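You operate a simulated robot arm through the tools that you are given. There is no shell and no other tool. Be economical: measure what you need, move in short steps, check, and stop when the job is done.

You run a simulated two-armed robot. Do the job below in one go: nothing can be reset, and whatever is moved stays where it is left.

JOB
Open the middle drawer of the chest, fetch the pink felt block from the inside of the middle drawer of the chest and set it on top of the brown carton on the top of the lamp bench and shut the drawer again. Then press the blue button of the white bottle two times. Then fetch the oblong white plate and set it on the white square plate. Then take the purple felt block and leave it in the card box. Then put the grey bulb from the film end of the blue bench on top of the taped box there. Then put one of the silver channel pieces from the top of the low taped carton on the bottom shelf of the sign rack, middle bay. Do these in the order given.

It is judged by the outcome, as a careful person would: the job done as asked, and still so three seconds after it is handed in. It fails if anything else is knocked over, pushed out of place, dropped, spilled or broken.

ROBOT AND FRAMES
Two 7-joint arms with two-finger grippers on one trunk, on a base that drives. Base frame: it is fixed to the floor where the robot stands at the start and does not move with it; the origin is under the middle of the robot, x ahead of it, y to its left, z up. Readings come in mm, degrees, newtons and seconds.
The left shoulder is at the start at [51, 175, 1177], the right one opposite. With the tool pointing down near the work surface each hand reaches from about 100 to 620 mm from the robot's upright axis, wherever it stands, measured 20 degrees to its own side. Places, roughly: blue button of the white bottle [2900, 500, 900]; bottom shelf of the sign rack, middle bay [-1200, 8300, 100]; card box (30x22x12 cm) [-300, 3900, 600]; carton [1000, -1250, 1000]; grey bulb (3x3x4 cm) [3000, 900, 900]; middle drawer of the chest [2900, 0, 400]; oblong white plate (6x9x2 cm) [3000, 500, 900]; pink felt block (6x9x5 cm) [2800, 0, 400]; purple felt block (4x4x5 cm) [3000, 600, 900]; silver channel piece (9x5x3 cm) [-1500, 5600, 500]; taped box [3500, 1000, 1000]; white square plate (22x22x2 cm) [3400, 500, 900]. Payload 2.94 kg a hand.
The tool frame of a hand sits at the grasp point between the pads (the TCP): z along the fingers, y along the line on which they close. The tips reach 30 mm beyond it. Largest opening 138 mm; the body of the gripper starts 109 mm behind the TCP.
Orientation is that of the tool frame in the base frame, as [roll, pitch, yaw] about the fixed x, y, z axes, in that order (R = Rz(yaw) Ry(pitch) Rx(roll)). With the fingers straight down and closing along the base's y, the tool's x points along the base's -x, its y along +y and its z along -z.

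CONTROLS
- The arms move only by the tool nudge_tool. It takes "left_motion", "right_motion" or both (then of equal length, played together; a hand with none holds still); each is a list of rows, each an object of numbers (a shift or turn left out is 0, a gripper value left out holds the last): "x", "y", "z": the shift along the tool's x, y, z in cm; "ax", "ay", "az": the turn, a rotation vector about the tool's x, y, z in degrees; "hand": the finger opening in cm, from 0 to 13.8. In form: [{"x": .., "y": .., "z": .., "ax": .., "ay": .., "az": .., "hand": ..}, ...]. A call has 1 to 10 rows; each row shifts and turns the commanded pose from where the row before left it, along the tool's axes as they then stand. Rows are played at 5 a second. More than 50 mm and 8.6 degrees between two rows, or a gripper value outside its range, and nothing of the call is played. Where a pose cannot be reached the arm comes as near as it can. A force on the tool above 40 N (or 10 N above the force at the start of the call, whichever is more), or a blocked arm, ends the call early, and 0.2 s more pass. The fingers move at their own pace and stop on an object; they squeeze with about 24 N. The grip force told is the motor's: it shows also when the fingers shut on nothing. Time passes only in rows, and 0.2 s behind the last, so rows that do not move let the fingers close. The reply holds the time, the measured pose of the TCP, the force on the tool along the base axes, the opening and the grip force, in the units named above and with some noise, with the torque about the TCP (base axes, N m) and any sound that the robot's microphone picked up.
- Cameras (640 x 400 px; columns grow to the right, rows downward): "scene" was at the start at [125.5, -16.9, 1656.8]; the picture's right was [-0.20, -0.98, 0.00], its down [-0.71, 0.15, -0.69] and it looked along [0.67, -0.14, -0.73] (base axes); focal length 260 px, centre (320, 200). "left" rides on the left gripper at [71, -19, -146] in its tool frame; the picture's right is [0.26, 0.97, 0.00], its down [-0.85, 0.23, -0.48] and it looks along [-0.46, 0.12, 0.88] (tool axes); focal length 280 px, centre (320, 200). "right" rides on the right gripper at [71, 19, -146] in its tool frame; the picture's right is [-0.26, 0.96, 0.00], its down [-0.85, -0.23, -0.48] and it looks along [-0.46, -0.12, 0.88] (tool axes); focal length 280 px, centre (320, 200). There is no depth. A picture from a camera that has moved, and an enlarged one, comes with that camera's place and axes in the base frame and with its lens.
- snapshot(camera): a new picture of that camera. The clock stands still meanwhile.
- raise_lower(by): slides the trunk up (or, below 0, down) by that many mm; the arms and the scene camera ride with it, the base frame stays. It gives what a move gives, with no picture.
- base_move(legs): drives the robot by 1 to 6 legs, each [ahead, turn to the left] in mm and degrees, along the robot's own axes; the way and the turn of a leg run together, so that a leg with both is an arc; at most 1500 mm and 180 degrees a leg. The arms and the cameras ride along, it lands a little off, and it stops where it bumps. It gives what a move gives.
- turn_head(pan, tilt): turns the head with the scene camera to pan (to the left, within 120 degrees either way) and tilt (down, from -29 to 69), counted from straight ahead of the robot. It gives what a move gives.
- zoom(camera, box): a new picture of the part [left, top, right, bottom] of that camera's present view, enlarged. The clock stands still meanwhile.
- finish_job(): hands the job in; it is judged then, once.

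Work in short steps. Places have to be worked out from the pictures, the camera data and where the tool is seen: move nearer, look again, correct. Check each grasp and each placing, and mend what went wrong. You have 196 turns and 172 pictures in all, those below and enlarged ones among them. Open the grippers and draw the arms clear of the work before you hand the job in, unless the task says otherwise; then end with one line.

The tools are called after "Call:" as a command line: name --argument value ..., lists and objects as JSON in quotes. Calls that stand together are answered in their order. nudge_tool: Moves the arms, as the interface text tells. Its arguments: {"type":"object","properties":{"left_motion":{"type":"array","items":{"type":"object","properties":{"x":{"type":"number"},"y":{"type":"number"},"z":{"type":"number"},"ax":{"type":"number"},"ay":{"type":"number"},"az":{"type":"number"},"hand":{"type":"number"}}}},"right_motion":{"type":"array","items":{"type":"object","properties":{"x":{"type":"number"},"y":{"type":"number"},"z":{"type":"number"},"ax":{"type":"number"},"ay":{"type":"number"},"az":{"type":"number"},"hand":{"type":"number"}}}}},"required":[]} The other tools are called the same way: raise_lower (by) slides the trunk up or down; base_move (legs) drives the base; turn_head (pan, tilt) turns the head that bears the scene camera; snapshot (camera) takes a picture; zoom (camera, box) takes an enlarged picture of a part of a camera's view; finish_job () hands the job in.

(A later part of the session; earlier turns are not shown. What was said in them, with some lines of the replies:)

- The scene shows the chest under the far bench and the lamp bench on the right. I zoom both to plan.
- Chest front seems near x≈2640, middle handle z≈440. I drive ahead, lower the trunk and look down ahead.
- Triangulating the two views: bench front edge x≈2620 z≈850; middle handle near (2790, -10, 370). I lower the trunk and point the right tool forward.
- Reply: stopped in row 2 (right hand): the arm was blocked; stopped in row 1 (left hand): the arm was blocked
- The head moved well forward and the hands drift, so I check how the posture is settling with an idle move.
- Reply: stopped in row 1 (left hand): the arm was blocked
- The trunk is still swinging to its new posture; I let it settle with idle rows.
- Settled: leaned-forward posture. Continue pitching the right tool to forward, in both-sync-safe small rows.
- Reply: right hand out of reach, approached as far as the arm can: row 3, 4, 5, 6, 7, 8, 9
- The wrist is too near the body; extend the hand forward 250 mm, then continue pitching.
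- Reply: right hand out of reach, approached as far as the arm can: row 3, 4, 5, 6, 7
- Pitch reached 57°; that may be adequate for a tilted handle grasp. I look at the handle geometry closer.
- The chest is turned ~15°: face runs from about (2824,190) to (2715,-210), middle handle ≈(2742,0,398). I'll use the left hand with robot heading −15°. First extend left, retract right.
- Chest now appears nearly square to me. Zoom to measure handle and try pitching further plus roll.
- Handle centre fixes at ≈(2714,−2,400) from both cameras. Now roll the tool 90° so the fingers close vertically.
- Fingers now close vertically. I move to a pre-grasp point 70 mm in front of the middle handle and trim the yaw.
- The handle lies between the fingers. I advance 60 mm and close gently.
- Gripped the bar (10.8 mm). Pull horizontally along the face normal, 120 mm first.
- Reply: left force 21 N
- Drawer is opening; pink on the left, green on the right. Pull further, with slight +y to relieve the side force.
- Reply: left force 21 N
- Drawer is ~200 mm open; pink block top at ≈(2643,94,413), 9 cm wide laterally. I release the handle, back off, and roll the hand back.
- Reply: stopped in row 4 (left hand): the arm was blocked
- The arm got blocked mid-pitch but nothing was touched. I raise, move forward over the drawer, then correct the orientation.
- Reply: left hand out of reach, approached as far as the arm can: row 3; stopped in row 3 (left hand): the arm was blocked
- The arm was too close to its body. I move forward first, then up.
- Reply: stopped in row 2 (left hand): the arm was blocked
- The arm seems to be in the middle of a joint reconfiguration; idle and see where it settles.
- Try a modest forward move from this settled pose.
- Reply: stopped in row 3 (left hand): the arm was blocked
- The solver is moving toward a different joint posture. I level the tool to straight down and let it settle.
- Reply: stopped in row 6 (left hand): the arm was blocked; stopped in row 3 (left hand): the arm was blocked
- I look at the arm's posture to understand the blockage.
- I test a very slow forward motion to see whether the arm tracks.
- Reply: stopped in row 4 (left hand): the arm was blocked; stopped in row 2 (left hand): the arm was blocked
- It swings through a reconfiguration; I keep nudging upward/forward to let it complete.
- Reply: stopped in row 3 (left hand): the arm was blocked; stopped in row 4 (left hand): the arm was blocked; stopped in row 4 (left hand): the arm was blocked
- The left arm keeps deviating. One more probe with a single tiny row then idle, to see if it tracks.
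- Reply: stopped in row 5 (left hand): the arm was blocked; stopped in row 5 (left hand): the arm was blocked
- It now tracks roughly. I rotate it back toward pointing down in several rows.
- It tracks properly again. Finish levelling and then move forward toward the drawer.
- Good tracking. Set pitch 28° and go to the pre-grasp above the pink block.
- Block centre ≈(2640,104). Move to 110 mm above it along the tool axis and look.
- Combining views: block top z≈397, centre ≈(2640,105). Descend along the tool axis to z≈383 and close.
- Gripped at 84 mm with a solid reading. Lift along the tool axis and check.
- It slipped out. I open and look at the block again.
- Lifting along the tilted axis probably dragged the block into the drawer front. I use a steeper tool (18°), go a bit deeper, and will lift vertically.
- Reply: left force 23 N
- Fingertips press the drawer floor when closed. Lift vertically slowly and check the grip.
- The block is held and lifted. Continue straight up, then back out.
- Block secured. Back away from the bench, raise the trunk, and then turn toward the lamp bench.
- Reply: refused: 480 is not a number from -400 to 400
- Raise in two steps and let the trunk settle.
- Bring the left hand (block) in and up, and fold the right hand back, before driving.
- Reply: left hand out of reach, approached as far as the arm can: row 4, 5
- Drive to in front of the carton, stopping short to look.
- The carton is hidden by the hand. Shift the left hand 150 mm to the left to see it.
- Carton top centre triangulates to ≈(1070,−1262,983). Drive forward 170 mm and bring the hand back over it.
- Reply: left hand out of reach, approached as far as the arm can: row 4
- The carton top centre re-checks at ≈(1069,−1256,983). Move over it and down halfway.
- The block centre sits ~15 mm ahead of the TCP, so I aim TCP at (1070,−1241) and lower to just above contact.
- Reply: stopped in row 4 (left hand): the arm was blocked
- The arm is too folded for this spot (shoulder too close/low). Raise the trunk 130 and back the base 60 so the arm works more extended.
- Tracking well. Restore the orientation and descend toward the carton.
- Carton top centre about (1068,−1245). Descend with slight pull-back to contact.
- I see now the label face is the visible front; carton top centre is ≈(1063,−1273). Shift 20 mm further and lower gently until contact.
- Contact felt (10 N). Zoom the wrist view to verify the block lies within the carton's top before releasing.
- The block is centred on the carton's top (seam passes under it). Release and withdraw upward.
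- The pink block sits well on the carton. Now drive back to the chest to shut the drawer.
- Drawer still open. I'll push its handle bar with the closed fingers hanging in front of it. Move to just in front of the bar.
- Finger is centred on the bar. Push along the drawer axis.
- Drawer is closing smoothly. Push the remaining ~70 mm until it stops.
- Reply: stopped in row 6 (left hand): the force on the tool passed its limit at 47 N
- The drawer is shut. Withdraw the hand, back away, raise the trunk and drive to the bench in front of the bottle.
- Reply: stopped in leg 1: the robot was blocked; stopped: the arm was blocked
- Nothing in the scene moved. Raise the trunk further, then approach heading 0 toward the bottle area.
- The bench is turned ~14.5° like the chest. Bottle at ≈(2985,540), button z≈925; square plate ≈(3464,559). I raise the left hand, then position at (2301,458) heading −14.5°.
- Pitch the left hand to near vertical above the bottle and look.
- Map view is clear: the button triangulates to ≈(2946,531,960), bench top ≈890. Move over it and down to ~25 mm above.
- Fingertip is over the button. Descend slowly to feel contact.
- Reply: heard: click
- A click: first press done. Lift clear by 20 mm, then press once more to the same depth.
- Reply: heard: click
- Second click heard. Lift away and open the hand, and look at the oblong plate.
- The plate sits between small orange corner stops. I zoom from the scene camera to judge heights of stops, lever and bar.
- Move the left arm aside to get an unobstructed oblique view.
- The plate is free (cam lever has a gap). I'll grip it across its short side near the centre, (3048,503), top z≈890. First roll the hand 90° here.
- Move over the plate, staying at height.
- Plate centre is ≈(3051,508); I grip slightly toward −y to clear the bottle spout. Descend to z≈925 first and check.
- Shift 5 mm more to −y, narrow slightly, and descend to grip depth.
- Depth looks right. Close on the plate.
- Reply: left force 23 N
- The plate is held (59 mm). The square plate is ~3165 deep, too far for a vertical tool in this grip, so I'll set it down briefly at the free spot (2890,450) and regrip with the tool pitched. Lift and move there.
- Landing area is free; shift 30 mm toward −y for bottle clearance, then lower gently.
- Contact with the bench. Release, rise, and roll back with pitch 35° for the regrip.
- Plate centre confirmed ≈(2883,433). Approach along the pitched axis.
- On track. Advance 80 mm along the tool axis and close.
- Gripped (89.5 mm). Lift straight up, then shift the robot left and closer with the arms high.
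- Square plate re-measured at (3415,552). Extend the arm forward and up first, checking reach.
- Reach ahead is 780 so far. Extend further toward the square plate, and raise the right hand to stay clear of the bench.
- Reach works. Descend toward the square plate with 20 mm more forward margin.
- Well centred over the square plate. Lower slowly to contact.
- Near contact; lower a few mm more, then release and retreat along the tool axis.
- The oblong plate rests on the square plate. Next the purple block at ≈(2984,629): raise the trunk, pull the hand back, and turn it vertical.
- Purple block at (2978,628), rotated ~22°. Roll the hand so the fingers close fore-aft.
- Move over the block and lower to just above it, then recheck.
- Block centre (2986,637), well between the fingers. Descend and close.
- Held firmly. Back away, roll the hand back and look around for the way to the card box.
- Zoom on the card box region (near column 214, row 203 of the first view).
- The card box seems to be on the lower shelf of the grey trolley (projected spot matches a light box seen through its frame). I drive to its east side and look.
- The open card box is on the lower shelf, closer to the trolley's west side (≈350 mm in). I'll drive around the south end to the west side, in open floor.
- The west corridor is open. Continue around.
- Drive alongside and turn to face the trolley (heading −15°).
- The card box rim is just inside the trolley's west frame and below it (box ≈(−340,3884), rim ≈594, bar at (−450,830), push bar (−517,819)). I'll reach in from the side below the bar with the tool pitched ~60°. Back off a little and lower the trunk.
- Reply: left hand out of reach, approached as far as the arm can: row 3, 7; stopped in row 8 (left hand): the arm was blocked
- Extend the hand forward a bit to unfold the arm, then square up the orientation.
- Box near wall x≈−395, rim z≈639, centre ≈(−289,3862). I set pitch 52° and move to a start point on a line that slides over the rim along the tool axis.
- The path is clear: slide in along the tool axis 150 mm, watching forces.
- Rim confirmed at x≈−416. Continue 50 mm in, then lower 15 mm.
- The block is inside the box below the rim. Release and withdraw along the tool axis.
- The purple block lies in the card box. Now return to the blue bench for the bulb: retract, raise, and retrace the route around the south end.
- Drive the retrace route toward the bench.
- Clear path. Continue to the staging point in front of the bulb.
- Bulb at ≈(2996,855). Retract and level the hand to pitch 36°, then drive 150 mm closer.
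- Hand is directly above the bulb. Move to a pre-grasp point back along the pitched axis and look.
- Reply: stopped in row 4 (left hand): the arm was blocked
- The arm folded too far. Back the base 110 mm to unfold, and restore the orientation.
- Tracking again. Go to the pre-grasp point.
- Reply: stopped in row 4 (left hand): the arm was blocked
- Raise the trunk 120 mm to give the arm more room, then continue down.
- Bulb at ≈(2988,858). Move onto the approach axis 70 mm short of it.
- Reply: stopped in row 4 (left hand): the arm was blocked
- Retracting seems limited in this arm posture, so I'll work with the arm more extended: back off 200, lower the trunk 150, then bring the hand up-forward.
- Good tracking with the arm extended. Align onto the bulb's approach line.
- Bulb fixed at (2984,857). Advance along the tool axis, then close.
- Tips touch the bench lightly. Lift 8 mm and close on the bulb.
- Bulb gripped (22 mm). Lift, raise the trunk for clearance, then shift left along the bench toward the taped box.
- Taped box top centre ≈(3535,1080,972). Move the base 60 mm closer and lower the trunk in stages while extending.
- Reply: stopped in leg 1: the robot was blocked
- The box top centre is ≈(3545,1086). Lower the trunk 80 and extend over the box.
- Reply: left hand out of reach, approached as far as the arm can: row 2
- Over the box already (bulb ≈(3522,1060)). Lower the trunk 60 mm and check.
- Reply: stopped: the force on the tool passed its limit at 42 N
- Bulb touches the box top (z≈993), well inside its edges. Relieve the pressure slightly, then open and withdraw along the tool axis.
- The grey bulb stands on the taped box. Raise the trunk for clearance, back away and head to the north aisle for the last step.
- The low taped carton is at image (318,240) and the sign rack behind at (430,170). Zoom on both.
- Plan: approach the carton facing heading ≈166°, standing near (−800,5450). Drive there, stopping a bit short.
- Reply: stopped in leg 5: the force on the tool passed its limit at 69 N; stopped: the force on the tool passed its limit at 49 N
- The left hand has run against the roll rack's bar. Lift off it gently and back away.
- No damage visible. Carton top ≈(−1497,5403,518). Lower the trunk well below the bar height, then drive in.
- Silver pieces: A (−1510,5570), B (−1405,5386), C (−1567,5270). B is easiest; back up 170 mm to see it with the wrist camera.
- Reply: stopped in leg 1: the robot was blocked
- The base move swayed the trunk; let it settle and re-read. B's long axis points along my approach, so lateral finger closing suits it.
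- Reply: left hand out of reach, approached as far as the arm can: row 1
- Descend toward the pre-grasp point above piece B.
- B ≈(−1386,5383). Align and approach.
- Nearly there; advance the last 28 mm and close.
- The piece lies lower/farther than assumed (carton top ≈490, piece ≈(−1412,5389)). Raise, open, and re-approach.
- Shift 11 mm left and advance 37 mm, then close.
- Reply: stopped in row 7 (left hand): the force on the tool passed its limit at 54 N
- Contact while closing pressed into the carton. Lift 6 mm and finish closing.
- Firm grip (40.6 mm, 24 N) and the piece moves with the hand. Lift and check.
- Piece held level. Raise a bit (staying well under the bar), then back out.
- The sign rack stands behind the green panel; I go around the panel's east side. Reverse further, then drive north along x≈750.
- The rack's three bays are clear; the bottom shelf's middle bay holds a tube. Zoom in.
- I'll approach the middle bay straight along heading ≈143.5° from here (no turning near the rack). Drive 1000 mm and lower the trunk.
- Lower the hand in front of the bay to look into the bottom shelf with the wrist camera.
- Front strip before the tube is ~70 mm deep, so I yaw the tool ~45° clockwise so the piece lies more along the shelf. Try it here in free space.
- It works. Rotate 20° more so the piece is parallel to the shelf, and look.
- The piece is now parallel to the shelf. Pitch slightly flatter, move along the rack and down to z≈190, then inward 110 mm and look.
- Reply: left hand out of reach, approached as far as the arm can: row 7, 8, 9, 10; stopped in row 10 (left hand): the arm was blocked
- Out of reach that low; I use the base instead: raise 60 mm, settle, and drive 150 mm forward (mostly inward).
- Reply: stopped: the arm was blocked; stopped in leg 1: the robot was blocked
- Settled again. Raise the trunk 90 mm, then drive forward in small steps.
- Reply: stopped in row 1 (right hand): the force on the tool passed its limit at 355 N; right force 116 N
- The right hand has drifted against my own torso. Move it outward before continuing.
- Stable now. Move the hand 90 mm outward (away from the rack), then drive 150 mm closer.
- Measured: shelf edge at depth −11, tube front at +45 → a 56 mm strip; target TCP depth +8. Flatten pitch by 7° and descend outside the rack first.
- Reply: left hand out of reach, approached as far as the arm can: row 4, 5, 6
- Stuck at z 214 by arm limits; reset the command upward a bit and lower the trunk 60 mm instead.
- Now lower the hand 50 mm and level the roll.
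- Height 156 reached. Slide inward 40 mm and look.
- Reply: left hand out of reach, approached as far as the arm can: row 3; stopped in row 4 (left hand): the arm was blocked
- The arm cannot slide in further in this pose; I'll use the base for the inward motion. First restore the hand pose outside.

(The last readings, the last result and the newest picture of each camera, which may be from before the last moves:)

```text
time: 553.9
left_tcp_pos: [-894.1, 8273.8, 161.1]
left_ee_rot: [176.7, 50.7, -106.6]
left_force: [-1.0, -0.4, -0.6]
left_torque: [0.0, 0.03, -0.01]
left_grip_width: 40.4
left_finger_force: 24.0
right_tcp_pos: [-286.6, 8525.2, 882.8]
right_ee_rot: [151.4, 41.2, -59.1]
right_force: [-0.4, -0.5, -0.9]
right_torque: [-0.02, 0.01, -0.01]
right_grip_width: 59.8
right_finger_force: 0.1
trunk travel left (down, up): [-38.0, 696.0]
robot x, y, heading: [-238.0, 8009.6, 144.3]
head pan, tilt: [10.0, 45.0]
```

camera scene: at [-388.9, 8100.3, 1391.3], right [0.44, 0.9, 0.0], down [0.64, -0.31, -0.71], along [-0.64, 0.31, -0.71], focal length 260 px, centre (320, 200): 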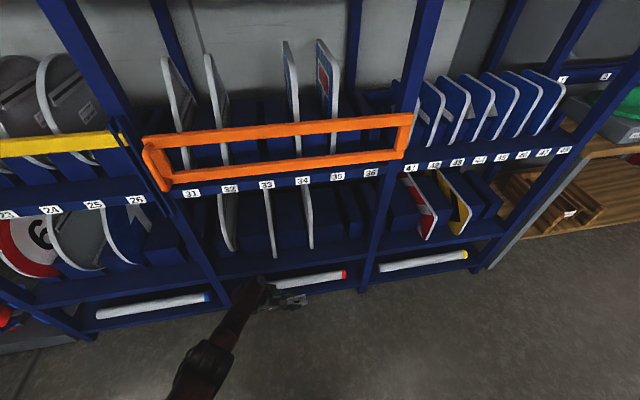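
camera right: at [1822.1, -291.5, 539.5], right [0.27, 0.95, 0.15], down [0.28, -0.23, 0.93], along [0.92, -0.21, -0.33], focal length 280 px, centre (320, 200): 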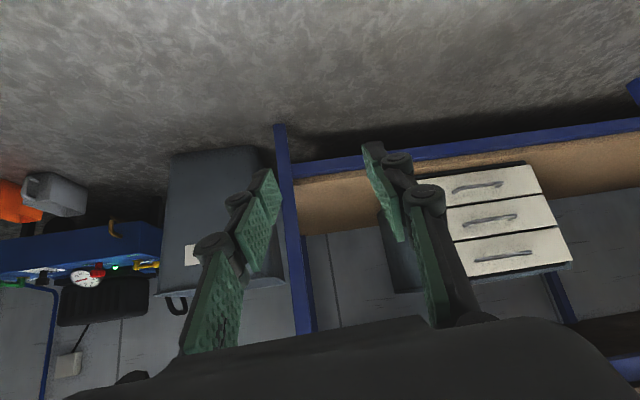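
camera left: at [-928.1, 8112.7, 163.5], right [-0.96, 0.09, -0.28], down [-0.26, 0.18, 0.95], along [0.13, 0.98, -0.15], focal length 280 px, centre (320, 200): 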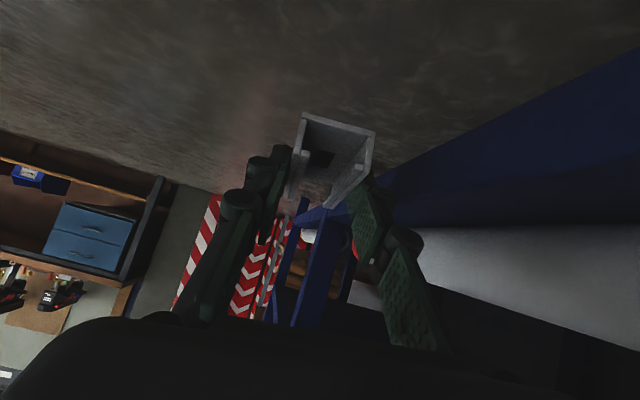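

Pose restored, parallel to the shelf. Level the roll and drive forward 50 mm, then check.

Call:
nudge_tool --left_motion '[{"ax": 3}, {"x": -0.5, "z": -0.4}, {}]'

Call:
base_move --legs '[[55, 0]]'

Call:
nudge_tool --left_motion '[{}, {}, {}]'

Call:
snapshot --camera "left"

```text
time: 554.7
left_tcp_pos: [-893.6, 8274.9, 167.5]
left_ee_rot: [179.7, 50.7, -106.7]
left_force: [0.4, 0.5, -1.0]
left_torque: [-0.01, -0.01, -0.02]
left_grip_width: 40.3
left_finger_force: 24.0
right_tcp_pos: [-286.9, 8526.0, 882.2]
right_ee_rot: [151.5, 41.3, -59.3]
right_force: [0.1, 0.2, -1.0]
right_torque: [0.0, -0.02, 0.02]
right_grip_width: 59.8
right_finger_force: 0.1
trunk travel left (down, up): [-38.0, 696.0]
robot x, y, heading: [-237.6, 8013.3, 144.0]
head pan, tilt: [10.0, 45.0]
```

```text
time: 555.6
left_tcp_pos: [-918.1, 8294.3, 161.8]
left_ee_rot: [-179.3, 50.7, -105.7]
left_force: [1.1, -0.4, -1.1]
left_torque: [-0.03, 0.04, 0.0]
left_grip_width: 40.1
left_finger_force: 24.0
right_tcp_pos: [-321.9, 8548.1, 882.6]
right_ee_rot: [151.5, 41.2, -58.8]
right_force: [0.0, -0.7, -0.7]
right_torque: [0.0, 0.03, 0.06]
right_grip_width: 59.9
right_finger_force: 0.1
trunk travel left (down, up): [-38.0, 696.0]
robot x, y, heading: [-270.6, 8034.9, 144.4]
head pan, tilt: [10.0, 45.0]
stopped in leg 1: the robot was blocked; the commanded pose is now the measured one
```

```text
time: 556.4
left_tcp_pos: [-918.8, 8294.1, 162.6]
left_ee_rot: [-179.3, 50.7, -105.7]
left_force: [0.5, -0.3, -1.0]
left_torque: [-0.03, 0.03, 0.01]
left_grip_width: 40.2
left_finger_force: 24.3
right_tcp_pos: [-321.7, 8549.7, 883.2]
right_ee_rot: [151.7, 41.3, -59.0]
right_force: [0.6, 0.3, 0.3]
right_torque: [-0.02, 0.01, 0.0]
right_grip_width: 60.2
right_finger_force: 0.1
trunk travel left (down, up): [-38.0, 696.0]
robot x, y, heading: [-272.3, 8032.7, 144.2]
head pan, tilt: [10.0, 45.0]
```

```text
7 pictures are left
camera left: at [-944.1, 8137.2, 198.3], right [-0.97, 0.11, -0.21], down [-0.18, 0.23, 0.96], along [0.15, 0.97, -0.2], focal length 280 px, centre (320, 200)
```

left: 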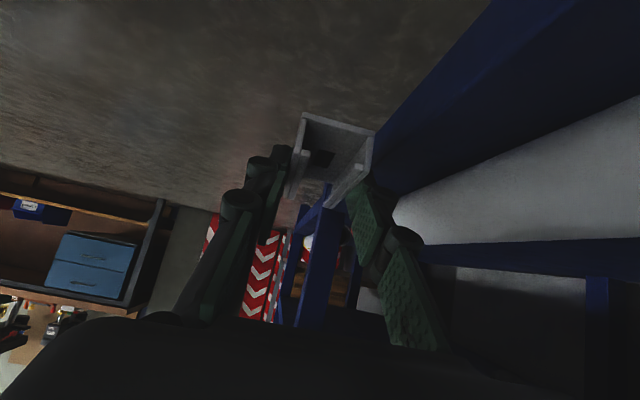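

Something blocks the arm near the rack. Look at the arm relative to the upper shelf.

Call:
turn_head --pan 25 --tilt 60

Call:
snapshot --camera "scene"

```text
time: 557.2
left_tcp_pos: [-917.5, 8294.4, 161.5]
left_ee_rot: [-179.2, 50.8, -105.6]
left_force: [-0.6, 0.3, 0.3]
left_torque: [-0.03, 0.0, 0.01]
left_grip_width: 40.2
left_finger_force: 24.2
right_tcp_pos: [-321.4, 8549.2, 882.7]
right_ee_rot: [151.6, 41.2, -58.9]
right_force: [0.2, -0.9, -0.5]
right_torque: [-0.02, 0.01, 0.02]
right_grip_width: 59.8
right_finger_force: 0.0
trunk travel left (down, up): [-38.0, 696.0]
robot x, y, heading: [-270.9, 8027.8, 144.2]
head pan, tilt: [25.0, 60.0]
```

```text
6 pictures are left
camera scene: at [-589.7, 8228.7, 1296.9], right [0.19, 0.98, 0.0], down [0.85, -0.16, -0.5], along [-0.49, 0.09, -0.87], focal length 260 px, centre (320, 200)
```

scene: 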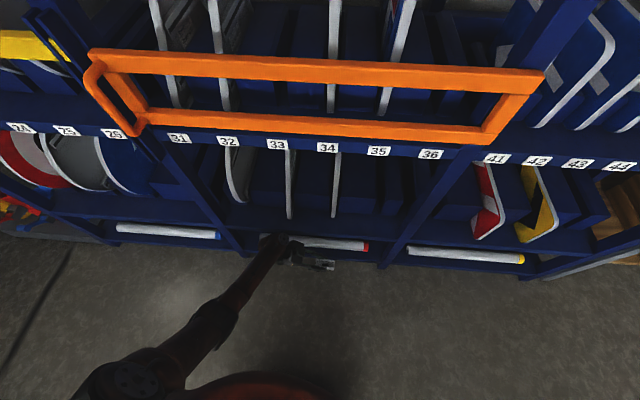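

The wrist catches the upper shelf lip. I'll flatten the pitch so the wrist passes under: step outward 15 mm, lower the trunk 28, pitch 15° flatter keeping z≈175.

Call:
nudge_tool --left_motion '[{"y": -1.5}, {"x": -1.5, "z": -1.2}, {"x": -1.5, "z": -1.2}, {}]'

Call:
raise_lower --by -28

Call:
nudge_tool --left_motion '[{"ay": -5}, {"ay": -5}, {"ay": -5}, {}]'

```text
time: 558.2
left_tcp_pos: [-903.5, 8291.1, 199.9]
left_ee_rot: [-179.4, 50.7, -105.7]
left_force: [-0.2, 0.5, -0.5]
left_torque: [-0.06, 0.03, -0.01]
left_grip_width: 40.1
left_finger_force: 24.3
right_tcp_pos: [-321.5, 8549.8, 883.2]
right_ee_rot: [151.6, 41.1, -58.9]
right_force: [-0.6, 0.2, 0.0]
right_torque: [0.03, 0.0, -0.02]
right_grip_width: 60.1
right_finger_force: 0.2
trunk travel left (down, up): [-38.0, 696.0]
robot x, y, heading: [-273.7, 8034.9, 144.2]
head pan, tilt: [25.0, 60.0]
```

```text
time: 558.9
left_tcp_pos: [-903.9, 8290.4, 172.4]
left_ee_rot: [-179.6, 50.7, -105.9]
left_force: [0.2, 0.1, 0.2]
left_torque: [-0.02, 0.01, -0.01]
left_grip_width: 40.4
left_finger_force: 23.9
right_tcp_pos: [-322.7, 8549.8, 855.2]
right_ee_rot: [151.5, 41.2, -59.0]
right_force: [-0.1, -0.5, 0.7]
right_torque: [0.01, -0.02, 0.0]
right_grip_width: 60.2
right_finger_force: 0.0
trunk travel left (down, up): [-10.0, 724.0]
robot x, y, heading: [-274.1, 8032.1, 144.1]
head pan, tilt: [25.0, 60.0]
```

```text
time: 559.9
left_tcp_pos: [-905.4, 8289.9, 172.6]
left_ee_rot: [-179.1, 65.8, -105.4]
left_force: [-0.4, -0.1, -1.1]
left_torque: [-0.04, 0.02, 0.0]
left_grip_width: 40.2
left_finger_force: 23.5
right_tcp_pos: [-322.5, 8549.0, 854.9]
right_ee_rot: [151.5, 41.2, -58.9]
right_force: [-1.0, -0.5, 0.2]
right_torque: [0.01, -0.02, 0.03]
right_grip_width: 60.0
right_finger_force: 0.0
trunk travel left (down, up): [-10.0, 724.0]
robot x, y, heading: [-269.4, 8035.8, 144.0]
head pan, tilt: [25.0, 60.0]
```

Pitch 66° reached. Slide inward in small steps with the arm.

Call:
nudge_tool --left_motion '[{"y": 1.2}, {"y": 1.2}, {"y": 1.2}, {"y": 1.0}, {}]'

```text
time: 561.1
left_tcp_pos: [-936.9, 8297.0, 158.6]
left_ee_rot: [-175.5, 65.5, -102.0]
left_force: [0.2, -0.1, -0.7]
left_torque: [-0.01, -0.01, -0.03]
left_grip_width: 40.1
left_finger_force: 24.2
right_tcp_pos: [-323.4, 8548.8, 853.9]
right_ee_rot: [151.7, 41.2, -58.8]
right_force: [0.1, 0.4, -0.1]
right_torque: [-0.04, 0.01, 0.0]
right_grip_width: 59.7
right_finger_force: 0.0
trunk travel left (down, up): [-10.0, 724.0]
robot x, y, heading: [-272.1, 8033.9, 144.0]
head pan, tilt: [25.0, 60.0]
```

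Depth −33 now. Raise 14 mm, then drive the base 45 mm in.

Call:
nudge_tool --left_motion '[{"x": -1.4, "z": -0.6}, {"ax": -2}, {}]'

Call:
base_move --legs '[[45, 0]]'

Call:
nudge_tool --left_motion '[{}, {}, {}]'

Call:
snapshot --camera "left"

```text
time: 561.8
left_tcp_pos: [-933.6, 8273.5, 148.7]
left_ee_rot: [-166.7, 62.4, -91.1]
left_force: [0.4, -1.1, -0.6]
left_torque: [0.08, 0.0, -0.03]
left_grip_width: 40.1
left_finger_force: 23.7
right_tcp_pos: [-348.7, 8555.3, 855.1]
right_ee_rot: [148.5, 39.2, -58.3]
right_force: [0.8, 1.2, 0.1]
right_torque: [-0.14, 0.01, 0.11]
right_grip_width: 60.0
right_finger_force: 0.0
trunk travel left (down, up): [-10.0, 724.0]
robot x, y, heading: [-271.3, 8033.4, 144.7]
head pan, tilt: [25.0, 60.0]
stopped in row 3 (left hand): the force on the tool passed its limit at 48 N (the readings are from after the stop); the commanded pose is now the measured one
```

```text
time: 562.5
left_tcp_pos: [-898.2, 8234.2, 219.8]
left_ee_rot: [177.3, 66.0, -104.2]
left_force: [-4.6, 0.0, -3.7]
left_torque: [0.26, -0.24, -0.38]
left_grip_width: 40.1
left_finger_force: 24.3
right_tcp_pos: [-238.9, 8461.7, 883.5]
right_ee_rot: [139.7, 47.4, -62.1]
right_force: [-0.5, 8.9, -8.9]
right_torque: [-0.39, 0.54, 0.51]
right_grip_width: 60.3
right_finger_force: 0.0
trunk travel left (down, up): [-10.0, 724.0]
robot x, y, heading: [-274.0, 8037.9, 144.3]
head pan, tilt: [25.0, 60.0]
stopped in leg 1: the robot was blocked; the commanded pose is now the measured one
```

```text
time: 563.3
left_tcp_pos: [-903.2, 8237.5, 210.1]
left_ee_rot: [179.8, 65.7, -101.9]
left_force: [0.0, -0.1, 0.0]
left_torque: [-0.04, 0.01, 0.03]
left_grip_width: 40.3
left_finger_force: 23.9
right_tcp_pos: [-253.5, 8469.6, 881.6]
right_ee_rot: [139.8, 46.8, -61.8]
right_force: [0.2, 0.1, 0.2]
right_torque: [0.01, 0.05, 0.01]
right_grip_width: 59.7
right_finger_force: 0.0
trunk travel left (down, up): [-10.0, 724.0]
robot x, y, heading: [-278.1, 8036.6, 144.5]
head pan, tilt: [25.0, 60.0]
```

```text
5 pictures are left
camera left: at [-917.0, 8074.8, 204.5], right [-0.97, 0.09, -0.24], down [-0.24, -0.04, 0.97], along [0.08, 1.0, 0.06], focal length 280 px, centre (320, 200)
```

left: 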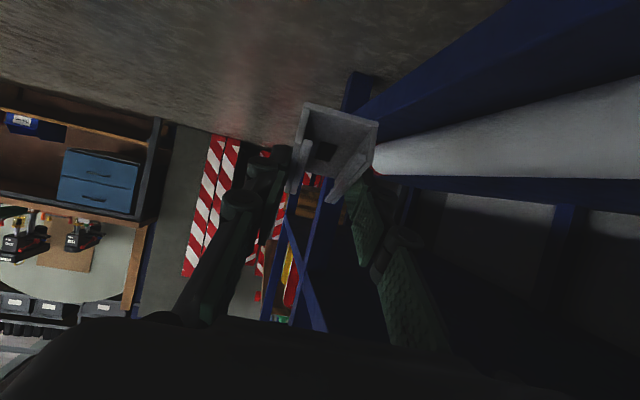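

The yawed posture is at the arm's limits. Better: stand alongside the rack (heading ≈80°) so this tool direction is natural, and swing the piece in by turning the base. Raise, turn away and reverse to (−715,7600).

Call:
raise_lower --by 150

Call:
base_move --legs '[[0, -97], [-600, 0]]'

Call:
nudge_tool --left_motion '[{}, {}]'

```text
time: 565.0
left_tcp_pos: [-902.3, 8238.2, 358.5]
left_ee_rot: [-179.8, 65.8, -101.7]
left_force: [-0.1, 0.2, -1.4]
left_torque: [-0.01, 0.01, 0.02]
left_grip_width: 40.5
left_finger_force: 23.5
right_tcp_pos: [-253.3, 8471.3, 1030.2]
right_ee_rot: [140.5, 46.5, -61.6]
right_force: [0.2, -0.3, 0.0]
right_torque: [0.0, 0.03, 0.02]
right_grip_width: 60.2
right_finger_force: 0.0
trunk travel left (down, up): [-160.0, 574.0]
robot x, y, heading: [-278.0, 8039.4, 144.6]
head pan, tilt: [25.0, 60.0]
```

```text
time: 572.5
left_tcp_pos: [-410.6, 8190.8, 359.0]
left_ee_rot: [-180.0, 65.7, 161.2]
left_force: [-0.2, -0.4, -1.1]
left_torque: [0.03, 0.0, 0.0]
left_grip_width: 40.0
left_finger_force: 24.4
right_tcp_pos: [-259.0, 7517.4, 1030.4]
right_ee_rot: [140.4, 46.6, -158.6]
right_force: [-0.6, 0.3, -0.2]
right_torque: [0.01, 0.01, -0.01]
right_grip_width: 60.0
right_finger_force: 0.1
trunk travel left (down, up): [-160.0, 574.0]
robot x, y, heading: [-685.3, 7595.2, 47.7]
head pan, tilt: [25.0, 60.0]
```

```text
time: 573.1
left_tcp_pos: [-412.0, 8191.1, 359.5]
left_ee_rot: [-180.0, 65.7, 161.3]
left_force: [0.9, -0.8, -0.3]
left_torque: [0.01, 0.01, 0.0]
left_grip_width: 40.3
left_finger_force: 23.2
right_tcp_pos: [-257.4, 7517.6, 1030.1]
right_ee_rot: [140.5, 46.5, -158.6]
right_force: [-0.3, 0.7, -0.4]
right_torque: [0.01, 0.0, -0.01]
right_grip_width: 59.7
right_finger_force: 0.2
trunk travel left (down, up): [-160.0, 574.0]
robot x, y, heading: [-685.2, 7595.2, 47.4]
head pan, tilt: [25.0, 60.0]
```

Positioned well. Rotate the tool back to its natural forward heading.

Call:
nudge_tool --left_motion '[{"ax": -6.66, "az": -3.0}, {"ax": -6.66, "az": -3.0}, {"ax": -6.66, "az": -3.0}, {"ax": -6.66, "az": -3.0}, {"ax": -6.66, "az": -3.0}, {"ax": -6.66, "az": -3.0}, {"ax": -6.66, "az": -3.0}, {"ax": -6.66, "az": -3.0}, {}]'

```text
time: 575.4
left_tcp_pos: [-442.4, 8213.3, 354.5]
left_ee_rot: [170.8, 64.6, -149.4]
left_force: [-0.3, -0.2, -0.4]
left_torque: [-0.04, -0.02, 0.03]
left_grip_width: 39.8
left_finger_force: 23.3
right_tcp_pos: [-259.7, 7518.1, 1029.6]
right_ee_rot: [140.4, 46.6, -158.7]
right_force: [1.2, 0.3, -0.2]
right_torque: [-0.01, 0.0, -0.02]
right_grip_width: 59.9
right_finger_force: 0.0
trunk travel left (down, up): [-160.0, 574.0]
robot x, y, heading: [-685.4, 7595.1, 47.3]
head pan, tilt: [25.0, 60.0]
stopped in row 9 (left hand): the arm was blocked; the commanded pose is now the measured one
```

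Nearly there. Shift the hand left/forward and level the roll/pitch.

Call:
nudge_tool --left_motion '[{"x": -0.2, "y": 3.67, "z": 1.0}, {"x": -0.2, "y": 3.67, "z": 1.0}, {"x": -0.2, "y": 3.67, "z": 1.0}, {"x": -0.2, "y": 3.67, "z": 1.0}, {"ax": 4.6, "ay": 3.3}, {"ax": 4.6, "ay": 3.3}, {}]'

```text
time: 577.0
left_tcp_pos: [-501.8, 8350.7, 354.2]
left_ee_rot: [-178.6, 58.1, -147.9]
left_force: [-0.4, -0.1, -1.1]
left_torque: [-0.03, 0.01, 0.01]
left_grip_width: 40.1
left_finger_force: 24.1
right_tcp_pos: [-259.6, 7518.1, 1030.2]
right_ee_rot: [140.4, 46.5, -158.5]
right_force: [-0.7, 0.7, 0.1]
right_torque: [0.02, -0.03, 0.0]
right_grip_width: 59.9
right_finger_force: 0.0
trunk travel left (down, up): [-160.0, 574.0]
robot x, y, heading: [-686.6, 7592.6, 47.6]
head pan, tilt: [25.0, 60.0]
```

Good. Trim yaw/pitch, lower the trunk 120, then bring the hand down to z≈168.

Call:
nudge_tool --left_motion '[{"ax": -6.8, "az": -4.2}, {"ay": -4}, {}]'

Call:
raise_lower --by -120

Call:
nudge_tool --left_motion '[{"x": 1.9, "z": 1.0}, {"x": 1.9, "z": 1.0}, {"x": 1.6, "z": 0.8}, {}]'

```text
time: 577.8
left_tcp_pos: [-500.6, 8349.6, 353.4]
left_ee_rot: [-178.6, 62.0, -139.9]
left_force: [0.6, -1.4, -1.4]
left_torque: [0.03, 0.0, 0.03]
left_grip_width: 40.3
left_finger_force: 23.6
right_tcp_pos: [-259.9, 7517.4, 1029.4]
right_ee_rot: [140.4, 46.5, -158.6]
right_force: [-0.6, 0.8, -0.3]
right_torque: [0.0, -0.01, -0.02]
right_grip_width: 59.8
right_finger_force: 0.0
trunk travel left (down, up): [-160.0, 574.0]
robot x, y, heading: [-686.0, 7595.0, 47.5]
head pan, tilt: [25.0, 60.0]
```

```text
time: 579.2
left_tcp_pos: [-501.1, 8350.8, 235.8]
left_ee_rot: [-178.6, 62.0, -139.9]
left_force: [0.0, 0.2, -0.7]
left_torque: [0.0, 0.0, -0.02]
left_grip_width: 40.2
left_finger_force: 23.5
right_tcp_pos: [-259.5, 7516.6, 911.6]
right_ee_rot: [140.3, 46.5, -158.7]
right_force: [0.2, 0.2, 0.1]
right_torque: [-0.03, -0.03, -0.01]
right_grip_width: 60.4
right_finger_force: 0.1
trunk travel left (down, up): [-40.0, 694.0]
robot x, y, heading: [-684.4, 7591.7, 47.4]
head pan, tilt: [25.0, 60.0]
```

```text
time: 580.2
left_tcp_pos: [-501.0, 8349.8, 173.1]
left_ee_rot: [-178.6, 62.0, -139.9]
left_force: [-0.3, -0.8, -0.5]
left_torque: [0.01, 0.04, 0.01]
left_grip_width: 40.5
left_finger_force: 24.2
right_tcp_pos: [-259.0, 7517.8, 909.9]
right_ee_rot: [140.3, 46.5, -158.6]
right_force: [0.0, 1.1, 1.2]
right_torque: [-0.01, -0.03, 0.02]
right_grip_width: 59.8
right_finger_force: 0.0
trunk travel left (down, up): [-40.0, 694.0]
robot x, y, heading: [-687.0, 7594.2, 47.4]
head pan, tilt: [25.0, 60.0]
```

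Tracking well. Turn the base left 28° to swing the piece near the shelf, then view.

Call:
base_move --legs '[[0, 28]]'

Call:
nudge_tool --left_motion '[{}, {}, {}]'

Call:
snapshot --camera "left"

```text
time: 582.0
left_tcp_pos: [-878.1, 8346.6, 173.6]
left_ee_rot: [-178.6, 62.0, -111.8]
left_force: [0.2, 0.7, -1.4]
left_torque: [-0.02, -0.01, -0.04]
left_grip_width: 40.1
left_finger_force: 23.2
right_tcp_pos: [-273.0, 7727.6, 910.4]
right_ee_rot: [140.3, 46.5, -130.6]
right_force: [0.2, 0.5, -0.1]
right_torque: [0.02, -0.01, 0.0]
right_grip_width: 60.2
right_finger_force: 0.0
trunk travel left (down, up): [-40.0, 694.0]
robot x, y, heading: [-683.9, 7594.7, 75.8]
head pan, tilt: [25.0, 60.0]
```

```text
time: 582.9
left_tcp_pos: [-878.4, 8347.0, 173.6]
left_ee_rot: [-178.6, 61.8, -111.8]
left_force: [0.3, 0.2, -0.6]
left_torque: [-0.04, -0.04, -0.03]
left_grip_width: 40.2
left_finger_force: 23.7
right_tcp_pos: [-273.0, 7726.6, 911.0]
right_ee_rot: [140.3, 46.6, -130.6]
right_force: [0.4, 0.0, 0.2]
right_torque: [0.01, 0.02, -0.04]
right_grip_width: 60.3
right_finger_force: 0.1
trunk travel left (down, up): [-40.0, 694.0]
robot x, y, heading: [-684.2, 7594.9, 75.6]
head pan, tilt: [25.0, 60.0]
```

```text
4 pictures are left
camera left: at [-924.9, 8190.0, 178.4], right [-0.93, 0.26, -0.24], down [-0.23, 0.08, 0.97], along [0.27, 0.96, -0.01], focal length 280 px, centre (320, 200)
```

left: 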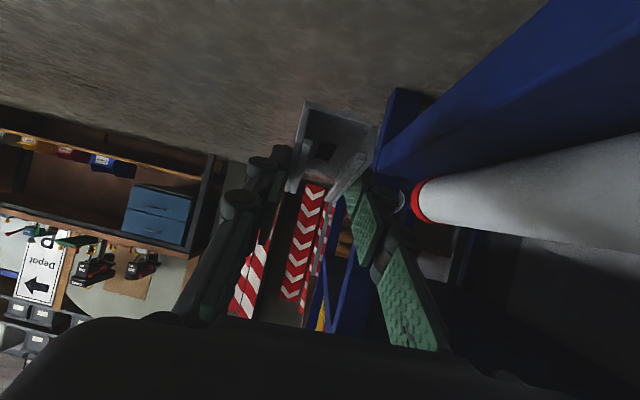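

Now turn 6° more to swing it in (≈70 mm inward), aligning with the shelf.

Call:
base_move --legs '[[0, 6]]'

Call:
nudge_tool --left_motion '[{}, {}, {}]'

```text
time: 583.8
left_tcp_pos: [-956.6, 8322.6, 173.2]
left_ee_rot: [-178.7, 61.9, -105.8]
left_force: [0.1, -0.1, -0.9]
left_torque: [0.02, -0.01, 0.0]
left_grip_width: 40.0
left_finger_force: 23.9
right_tcp_pos: [-289.8, 7770.4, 910.3]
right_ee_rot: [140.3, 46.4, -124.5]
right_force: [0.0, 0.3, 0.1]
right_torque: [-0.01, 0.04, -0.02]
right_grip_width: 60.2
right_finger_force: 0.1
trunk travel left (down, up): [-40.0, 694.0]
robot x, y, heading: [-683.2, 7594.4, 81.5]
head pan, tilt: [25.0, 60.0]
```

```text
time: 584.6
left_tcp_pos: [-957.8, 8323.2, 173.8]
left_ee_rot: [-178.7, 61.9, -105.7]
left_force: [0.3, 0.4, -0.3]
left_torque: [0.01, 0.0, 0.0]
left_grip_width: 40.0
left_finger_force: 23.6
right_tcp_pos: [-290.0, 7771.1, 909.5]
right_ee_rot: [140.3, 46.6, -124.5]
right_force: [0.2, 0.1, -1.1]
right_torque: [0.0, 0.01, -0.02]
right_grip_width: 59.9
right_finger_force: 0.1
trunk travel left (down, up): [-40.0, 694.0]
robot x, y, heading: [-683.4, 7594.5, 81.4]
head pan, tilt: [25.0, 60.0]
```

In without contact (depth ≈ −6). Check from the scene camera.

Call:
turn_head --pan 50 --tilt 55

Call:
zoom --camera "scene" --box '[200, 60, 480, 280]'

```text
time: 585.5
left_tcp_pos: [-958.2, 8321.8, 171.5]
left_ee_rot: [-178.6, 61.8, -105.7]
left_force: [0.0, -0.8, -1.0]
left_torque: [-0.04, 0.0, 0.01]
left_grip_width: 40.0
left_finger_force: 24.1
right_tcp_pos: [-289.0, 7770.8, 910.5]
right_ee_rot: [140.4, 46.5, -124.5]
right_force: [0.2, -0.6, -0.3]
right_torque: [-0.01, 0.01, 0.03]
right_grip_width: 60.1
right_finger_force: 0.1
trunk travel left (down, up): [-40.0, 694.0]
robot x, y, heading: [-682.4, 7597.2, 81.7]
head pan, tilt: [50.0, 55.0]
```

```text
1.82 times, centred on (340, 170) of scene
camera zoom: at [-688.0, 7954.2, 1305.5], right [0.75, 0.66, 0.0], down [0.54, -0.61, -0.57], along [-0.38, 0.43, -0.82], focal length 474 px, centre (284, 254)
```

zoom: 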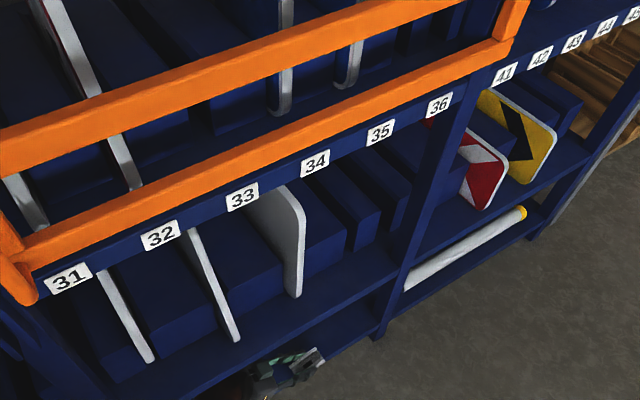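

Piece is over the shelf front. Nudge 13 mm further in, then lower until contact.

Call:
nudge_tool --left_motion '[{"y": 0.7}, {"y": 0.6}, {}, {"x": 0.44, "z": 0.24}, {"x": 0.44, "z": 0.24}, {"x": 0.26, "z": 0.14}, {}]'

```text
time: 587.1
left_tcp_pos: [-967.3, 8325.9, 163.5]
left_ee_rot: [-178.7, 62.4, -105.8]
left_force: [0.7, -0.4, 10.0]
left_torque: [-0.22, 0.15, 0.02]
left_grip_width: 40.1
left_finger_force: 24.1
right_tcp_pos: [-286.3, 7768.2, 909.4]
right_ee_rot: [140.0, 46.6, -124.7]
right_force: [-0.1, -0.7, -0.9]
right_torque: [0.03, 0.02, 0.02]
right_grip_width: 60.0
right_finger_force: 0.0
trunk travel left (down, up): [-40.0, 694.0]
robot x, y, heading: [-682.5, 7593.4, 81.6]
head pan, tilt: [50.0, 55.0]
```

Near end contacts the shelf. Press down a few mm to pivot the piece flat in the grip.

Call:
nudge_tool --left_motion '[{"x": 0.35, "z": 0.19}, {"x": 0.35, "z": 0.19}, {"x": 0.35, "z": 0.19}, {}]'

Call:
snapshot --camera "left"

```text
time: 588.1
left_tcp_pos: [-969.8, 8328.3, 151.6]
left_ee_rot: [-179.0, 62.1, -106.0]
left_force: [2.5, 1.8, 11.8]
left_torque: [-0.2, 0.01, 0.01]
left_grip_width: 40.8
left_finger_force: 24.2
right_tcp_pos: [-286.8, 7770.0, 909.4]
right_ee_rot: [140.1, 46.5, -124.6]
right_force: [0.1, 0.9, -0.2]
right_torque: [0.0, -0.01, 0.01]
right_grip_width: 60.1
right_finger_force: 0.1
trunk travel left (down, up): [-40.0, 694.0]
robot x, y, heading: [-685.5, 7595.1, 81.3]
head pan, tilt: [50.0, 55.0]
```

```text
2 pictures are left
camera left: at [-998.6, 8167.0, 155.8], right [-0.96, 0.16, -0.24], down [-0.23, 0.05, 0.97], along [0.17, 0.99, -0.01], focal length 280 px, centre (320, 200)
```

left: 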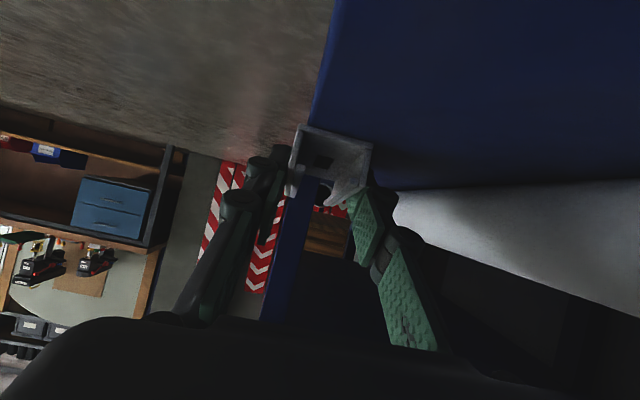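

It pivots flat nicely with ~12 N. Press 8 mm more to seat it.

Call:
nudge_tool --left_motion '[{"y": 0.2}, {"x": 0.35, "z": 0.19}, {"x": 0.35, "z": 0.19}, {"x": 0.2, "z": 0.1}, {}]'

```text
time: 589.3
left_tcp_pos: [-970.9, 8329.9, 144.1]
left_ee_rot: [-178.9, 62.8, -106.1]
left_force: [-2.7, -2.0, 17.1]
left_torque: [0.0, 0.33, 0.03]
left_grip_width: 40.5
left_finger_force: 23.9
right_tcp_pos: [-288.6, 7769.4, 910.3]
right_ee_rot: [140.1, 46.6, -124.7]
right_force: [-0.3, -0.2, -0.3]
right_torque: [-0.05, -0.02, 0.0]
right_grip_width: 60.2
right_finger_force: 0.1
trunk travel left (down, up): [-40.0, 694.0]
robot x, y, heading: [-682.0, 7593.3, 81.6]
head pan, tilt: [50.0, 55.0]
stopped in row 5 (left hand): the force on the tool passed its limit at 41 N (the readings are from after the stop); the commanded pose is now the measured one
```

Seated firmly. Open slightly, lift 35 mm, then retreat along the tool axis.

Call:
nudge_tool --left_motion '[{"x": -0.1, "z": -0.05, "hand": 5.2}, {}, {}, {"x": -0.9, "z": -0.47}, {"x": -1.2, "z": -0.6}, {"x": -1.0, "z": -0.5}, {"y": -2}, {"y": -3}, {}]'

Call:
snapshot --camera "left"

```text
time: 591.3
left_tcp_pos: [-925.2, 8314.1, 178.6]
left_ee_rot: [-178.9, 62.4, -106.1]
left_force: [-0.6, 0.4, -0.3]
left_torque: [0.02, -0.02, 0.02]
left_grip_width: 51.6
left_finger_force: 0.0
right_tcp_pos: [-288.9, 7769.2, 910.0]
right_ee_rot: [140.3, 46.5, -124.6]
right_force: [0.4, 0.9, -0.8]
right_torque: [-0.03, 0.04, 0.0]
right_grip_width: 59.8
right_finger_force: 0.1
trunk travel left (down, up): [-40.0, 694.0]
robot x, y, heading: [-685.6, 7595.0, 81.5]
head pan, tilt: [50.0, 55.0]
```

```text
1 pictures are left
camera left: at [-954.2, 8153.7, 181.2], right [-0.96, 0.16, -0.24], down [-0.24, 0.04, 0.97], along [0.17, 0.99, 0.0], focal length 280 px, centre (320, 200)
```

left: 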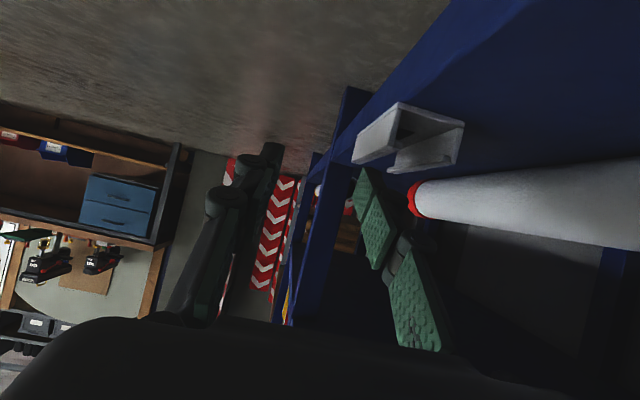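

The channel lies flat on the bottom shelf of the middle bay. Swing the hand clear, raise, and open the grippers.

Call:
base_move --legs '[[0, -40]]'

Call:
raise_lower --by 250

Call:
nudge_tool --left_motion '[{"hand": 13}, {}, {}, {}, {}]' --right_motion '[{"hand": 13}, {}, {}, {}, {}]'

Call:
turn_head --pan 85 --tilt 50

Call:
snapshot --camera "scene"

```text
time: 593.5
left_tcp_pos: [-409.7, 8302.1, 176.4]
left_ee_rot: [-178.9, 62.3, -145.6]
left_force: [0.6, -0.6, -0.1]
left_torque: [-0.01, 0.01, 0.0]
left_grip_width: 52.0
left_finger_force: 0.0
right_tcp_pos: [-268.6, 7476.2, 910.4]
right_ee_rot: [140.3, 46.5, -164.2]
right_force: [0.1, -0.6, -0.9]
right_torque: [-0.02, 0.0, -0.03]
right_grip_width: 60.3
right_finger_force: 0.0
trunk travel left (down, up): [-40.0, 694.0]
robot x, y, heading: [-685.0, 7593.1, 41.8]
head pan, tilt: [50.0, 55.0]
```

```text
time: 596.1
left_tcp_pos: [-410.0, 8302.9, 426.6]
left_ee_rot: [-178.7, 62.3, -145.6]
left_force: [0.4, -0.5, 0.2]
left_torque: [0.01, -0.03, -0.02]
left_grip_width: 52.2
left_finger_force: 0.0
right_tcp_pos: [-268.2, 7477.1, 1159.4]
right_ee_rot: [140.4, 46.5, -164.3]
right_force: [0.4, 0.8, -0.4]
right_torque: [0.01, 0.03, 0.03]
right_grip_width: 60.1
right_finger_force: 0.1
trunk travel left (down, up): [-290.0, 444.0]
robot x, y, heading: [-685.3, 7596.4, 41.9]
head pan, tilt: [50.0, 55.0]
```

```text
time: 597.3
left_tcp_pos: [-408.9, 8302.4, 426.8]
left_ee_rot: [-178.9, 62.2, -145.6]
left_force: [0.3, 0.0, 0.1]
left_torque: [0.01, -0.03, -0.02]
left_grip_width: 130.0
left_finger_force: 0.0
right_tcp_pos: [-267.5, 7476.1, 1161.1]
right_ee_rot: [140.3, 46.5, -164.2]
right_force: [-0.1, 0.7, 0.6]
right_torque: [-0.02, -0.02, -0.03]
right_grip_width: 130.1
right_finger_force: 0.1
trunk travel left (down, up): [-290.0, 444.0]
robot x, y, heading: [-685.5, 7593.3, 42.0]
head pan, tilt: [50.0, 55.0]
```

```text
time: 598.3
left_tcp_pos: [-409.9, 8302.0, 426.3]
left_ee_rot: [-178.9, 62.4, -145.7]
left_force: [0.3, -0.4, -1.0]
left_torque: [-0.01, 0.01, 0.0]
left_grip_width: 130.0
left_finger_force: 0.1
right_tcp_pos: [-267.9, 7475.7, 1161.2]
right_ee_rot: [140.2, 46.4, -164.2]
right_force: [0.6, 1.0, -0.5]
right_torque: [0.01, 0.01, 0.01]
right_grip_width: 130.0
right_finger_force: 0.0
trunk travel left (down, up): [-290.0, 444.0]
robot x, y, heading: [-683.6, 7597.0, 42.1]
head pan, tilt: [85.0, 50.0]
```

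```text
0 pictures are left
camera scene: at [-669.9, 7709.5, 1591.7], right [0.8, 0.6, 0.0], down [0.46, -0.61, -0.64], along [-0.39, 0.51, -0.77], focal length 260 px, centre (320, 200)
```

scene: 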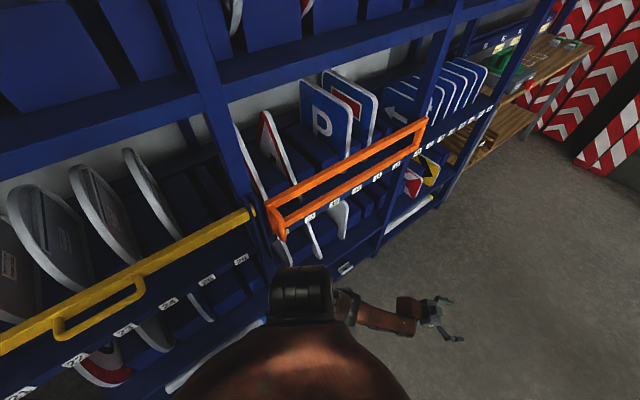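

The channel is visible resting on the bottom shelf of the middle bay, the arms are clear and the grippers open; I hand the job in.

Call:
finish_job

```text
The job is handed in.
```

I did all six tasks in the order given and handed the job in with the grippers open and the arms clear. The silver channel piece may hang a few millimetres over the shelf's front edge, because a tube fills the space behind it. On the way the left hand also hit the roll rack's bar, and the hand pressed on the sign rack's edge. I saw nothing displaced by either.
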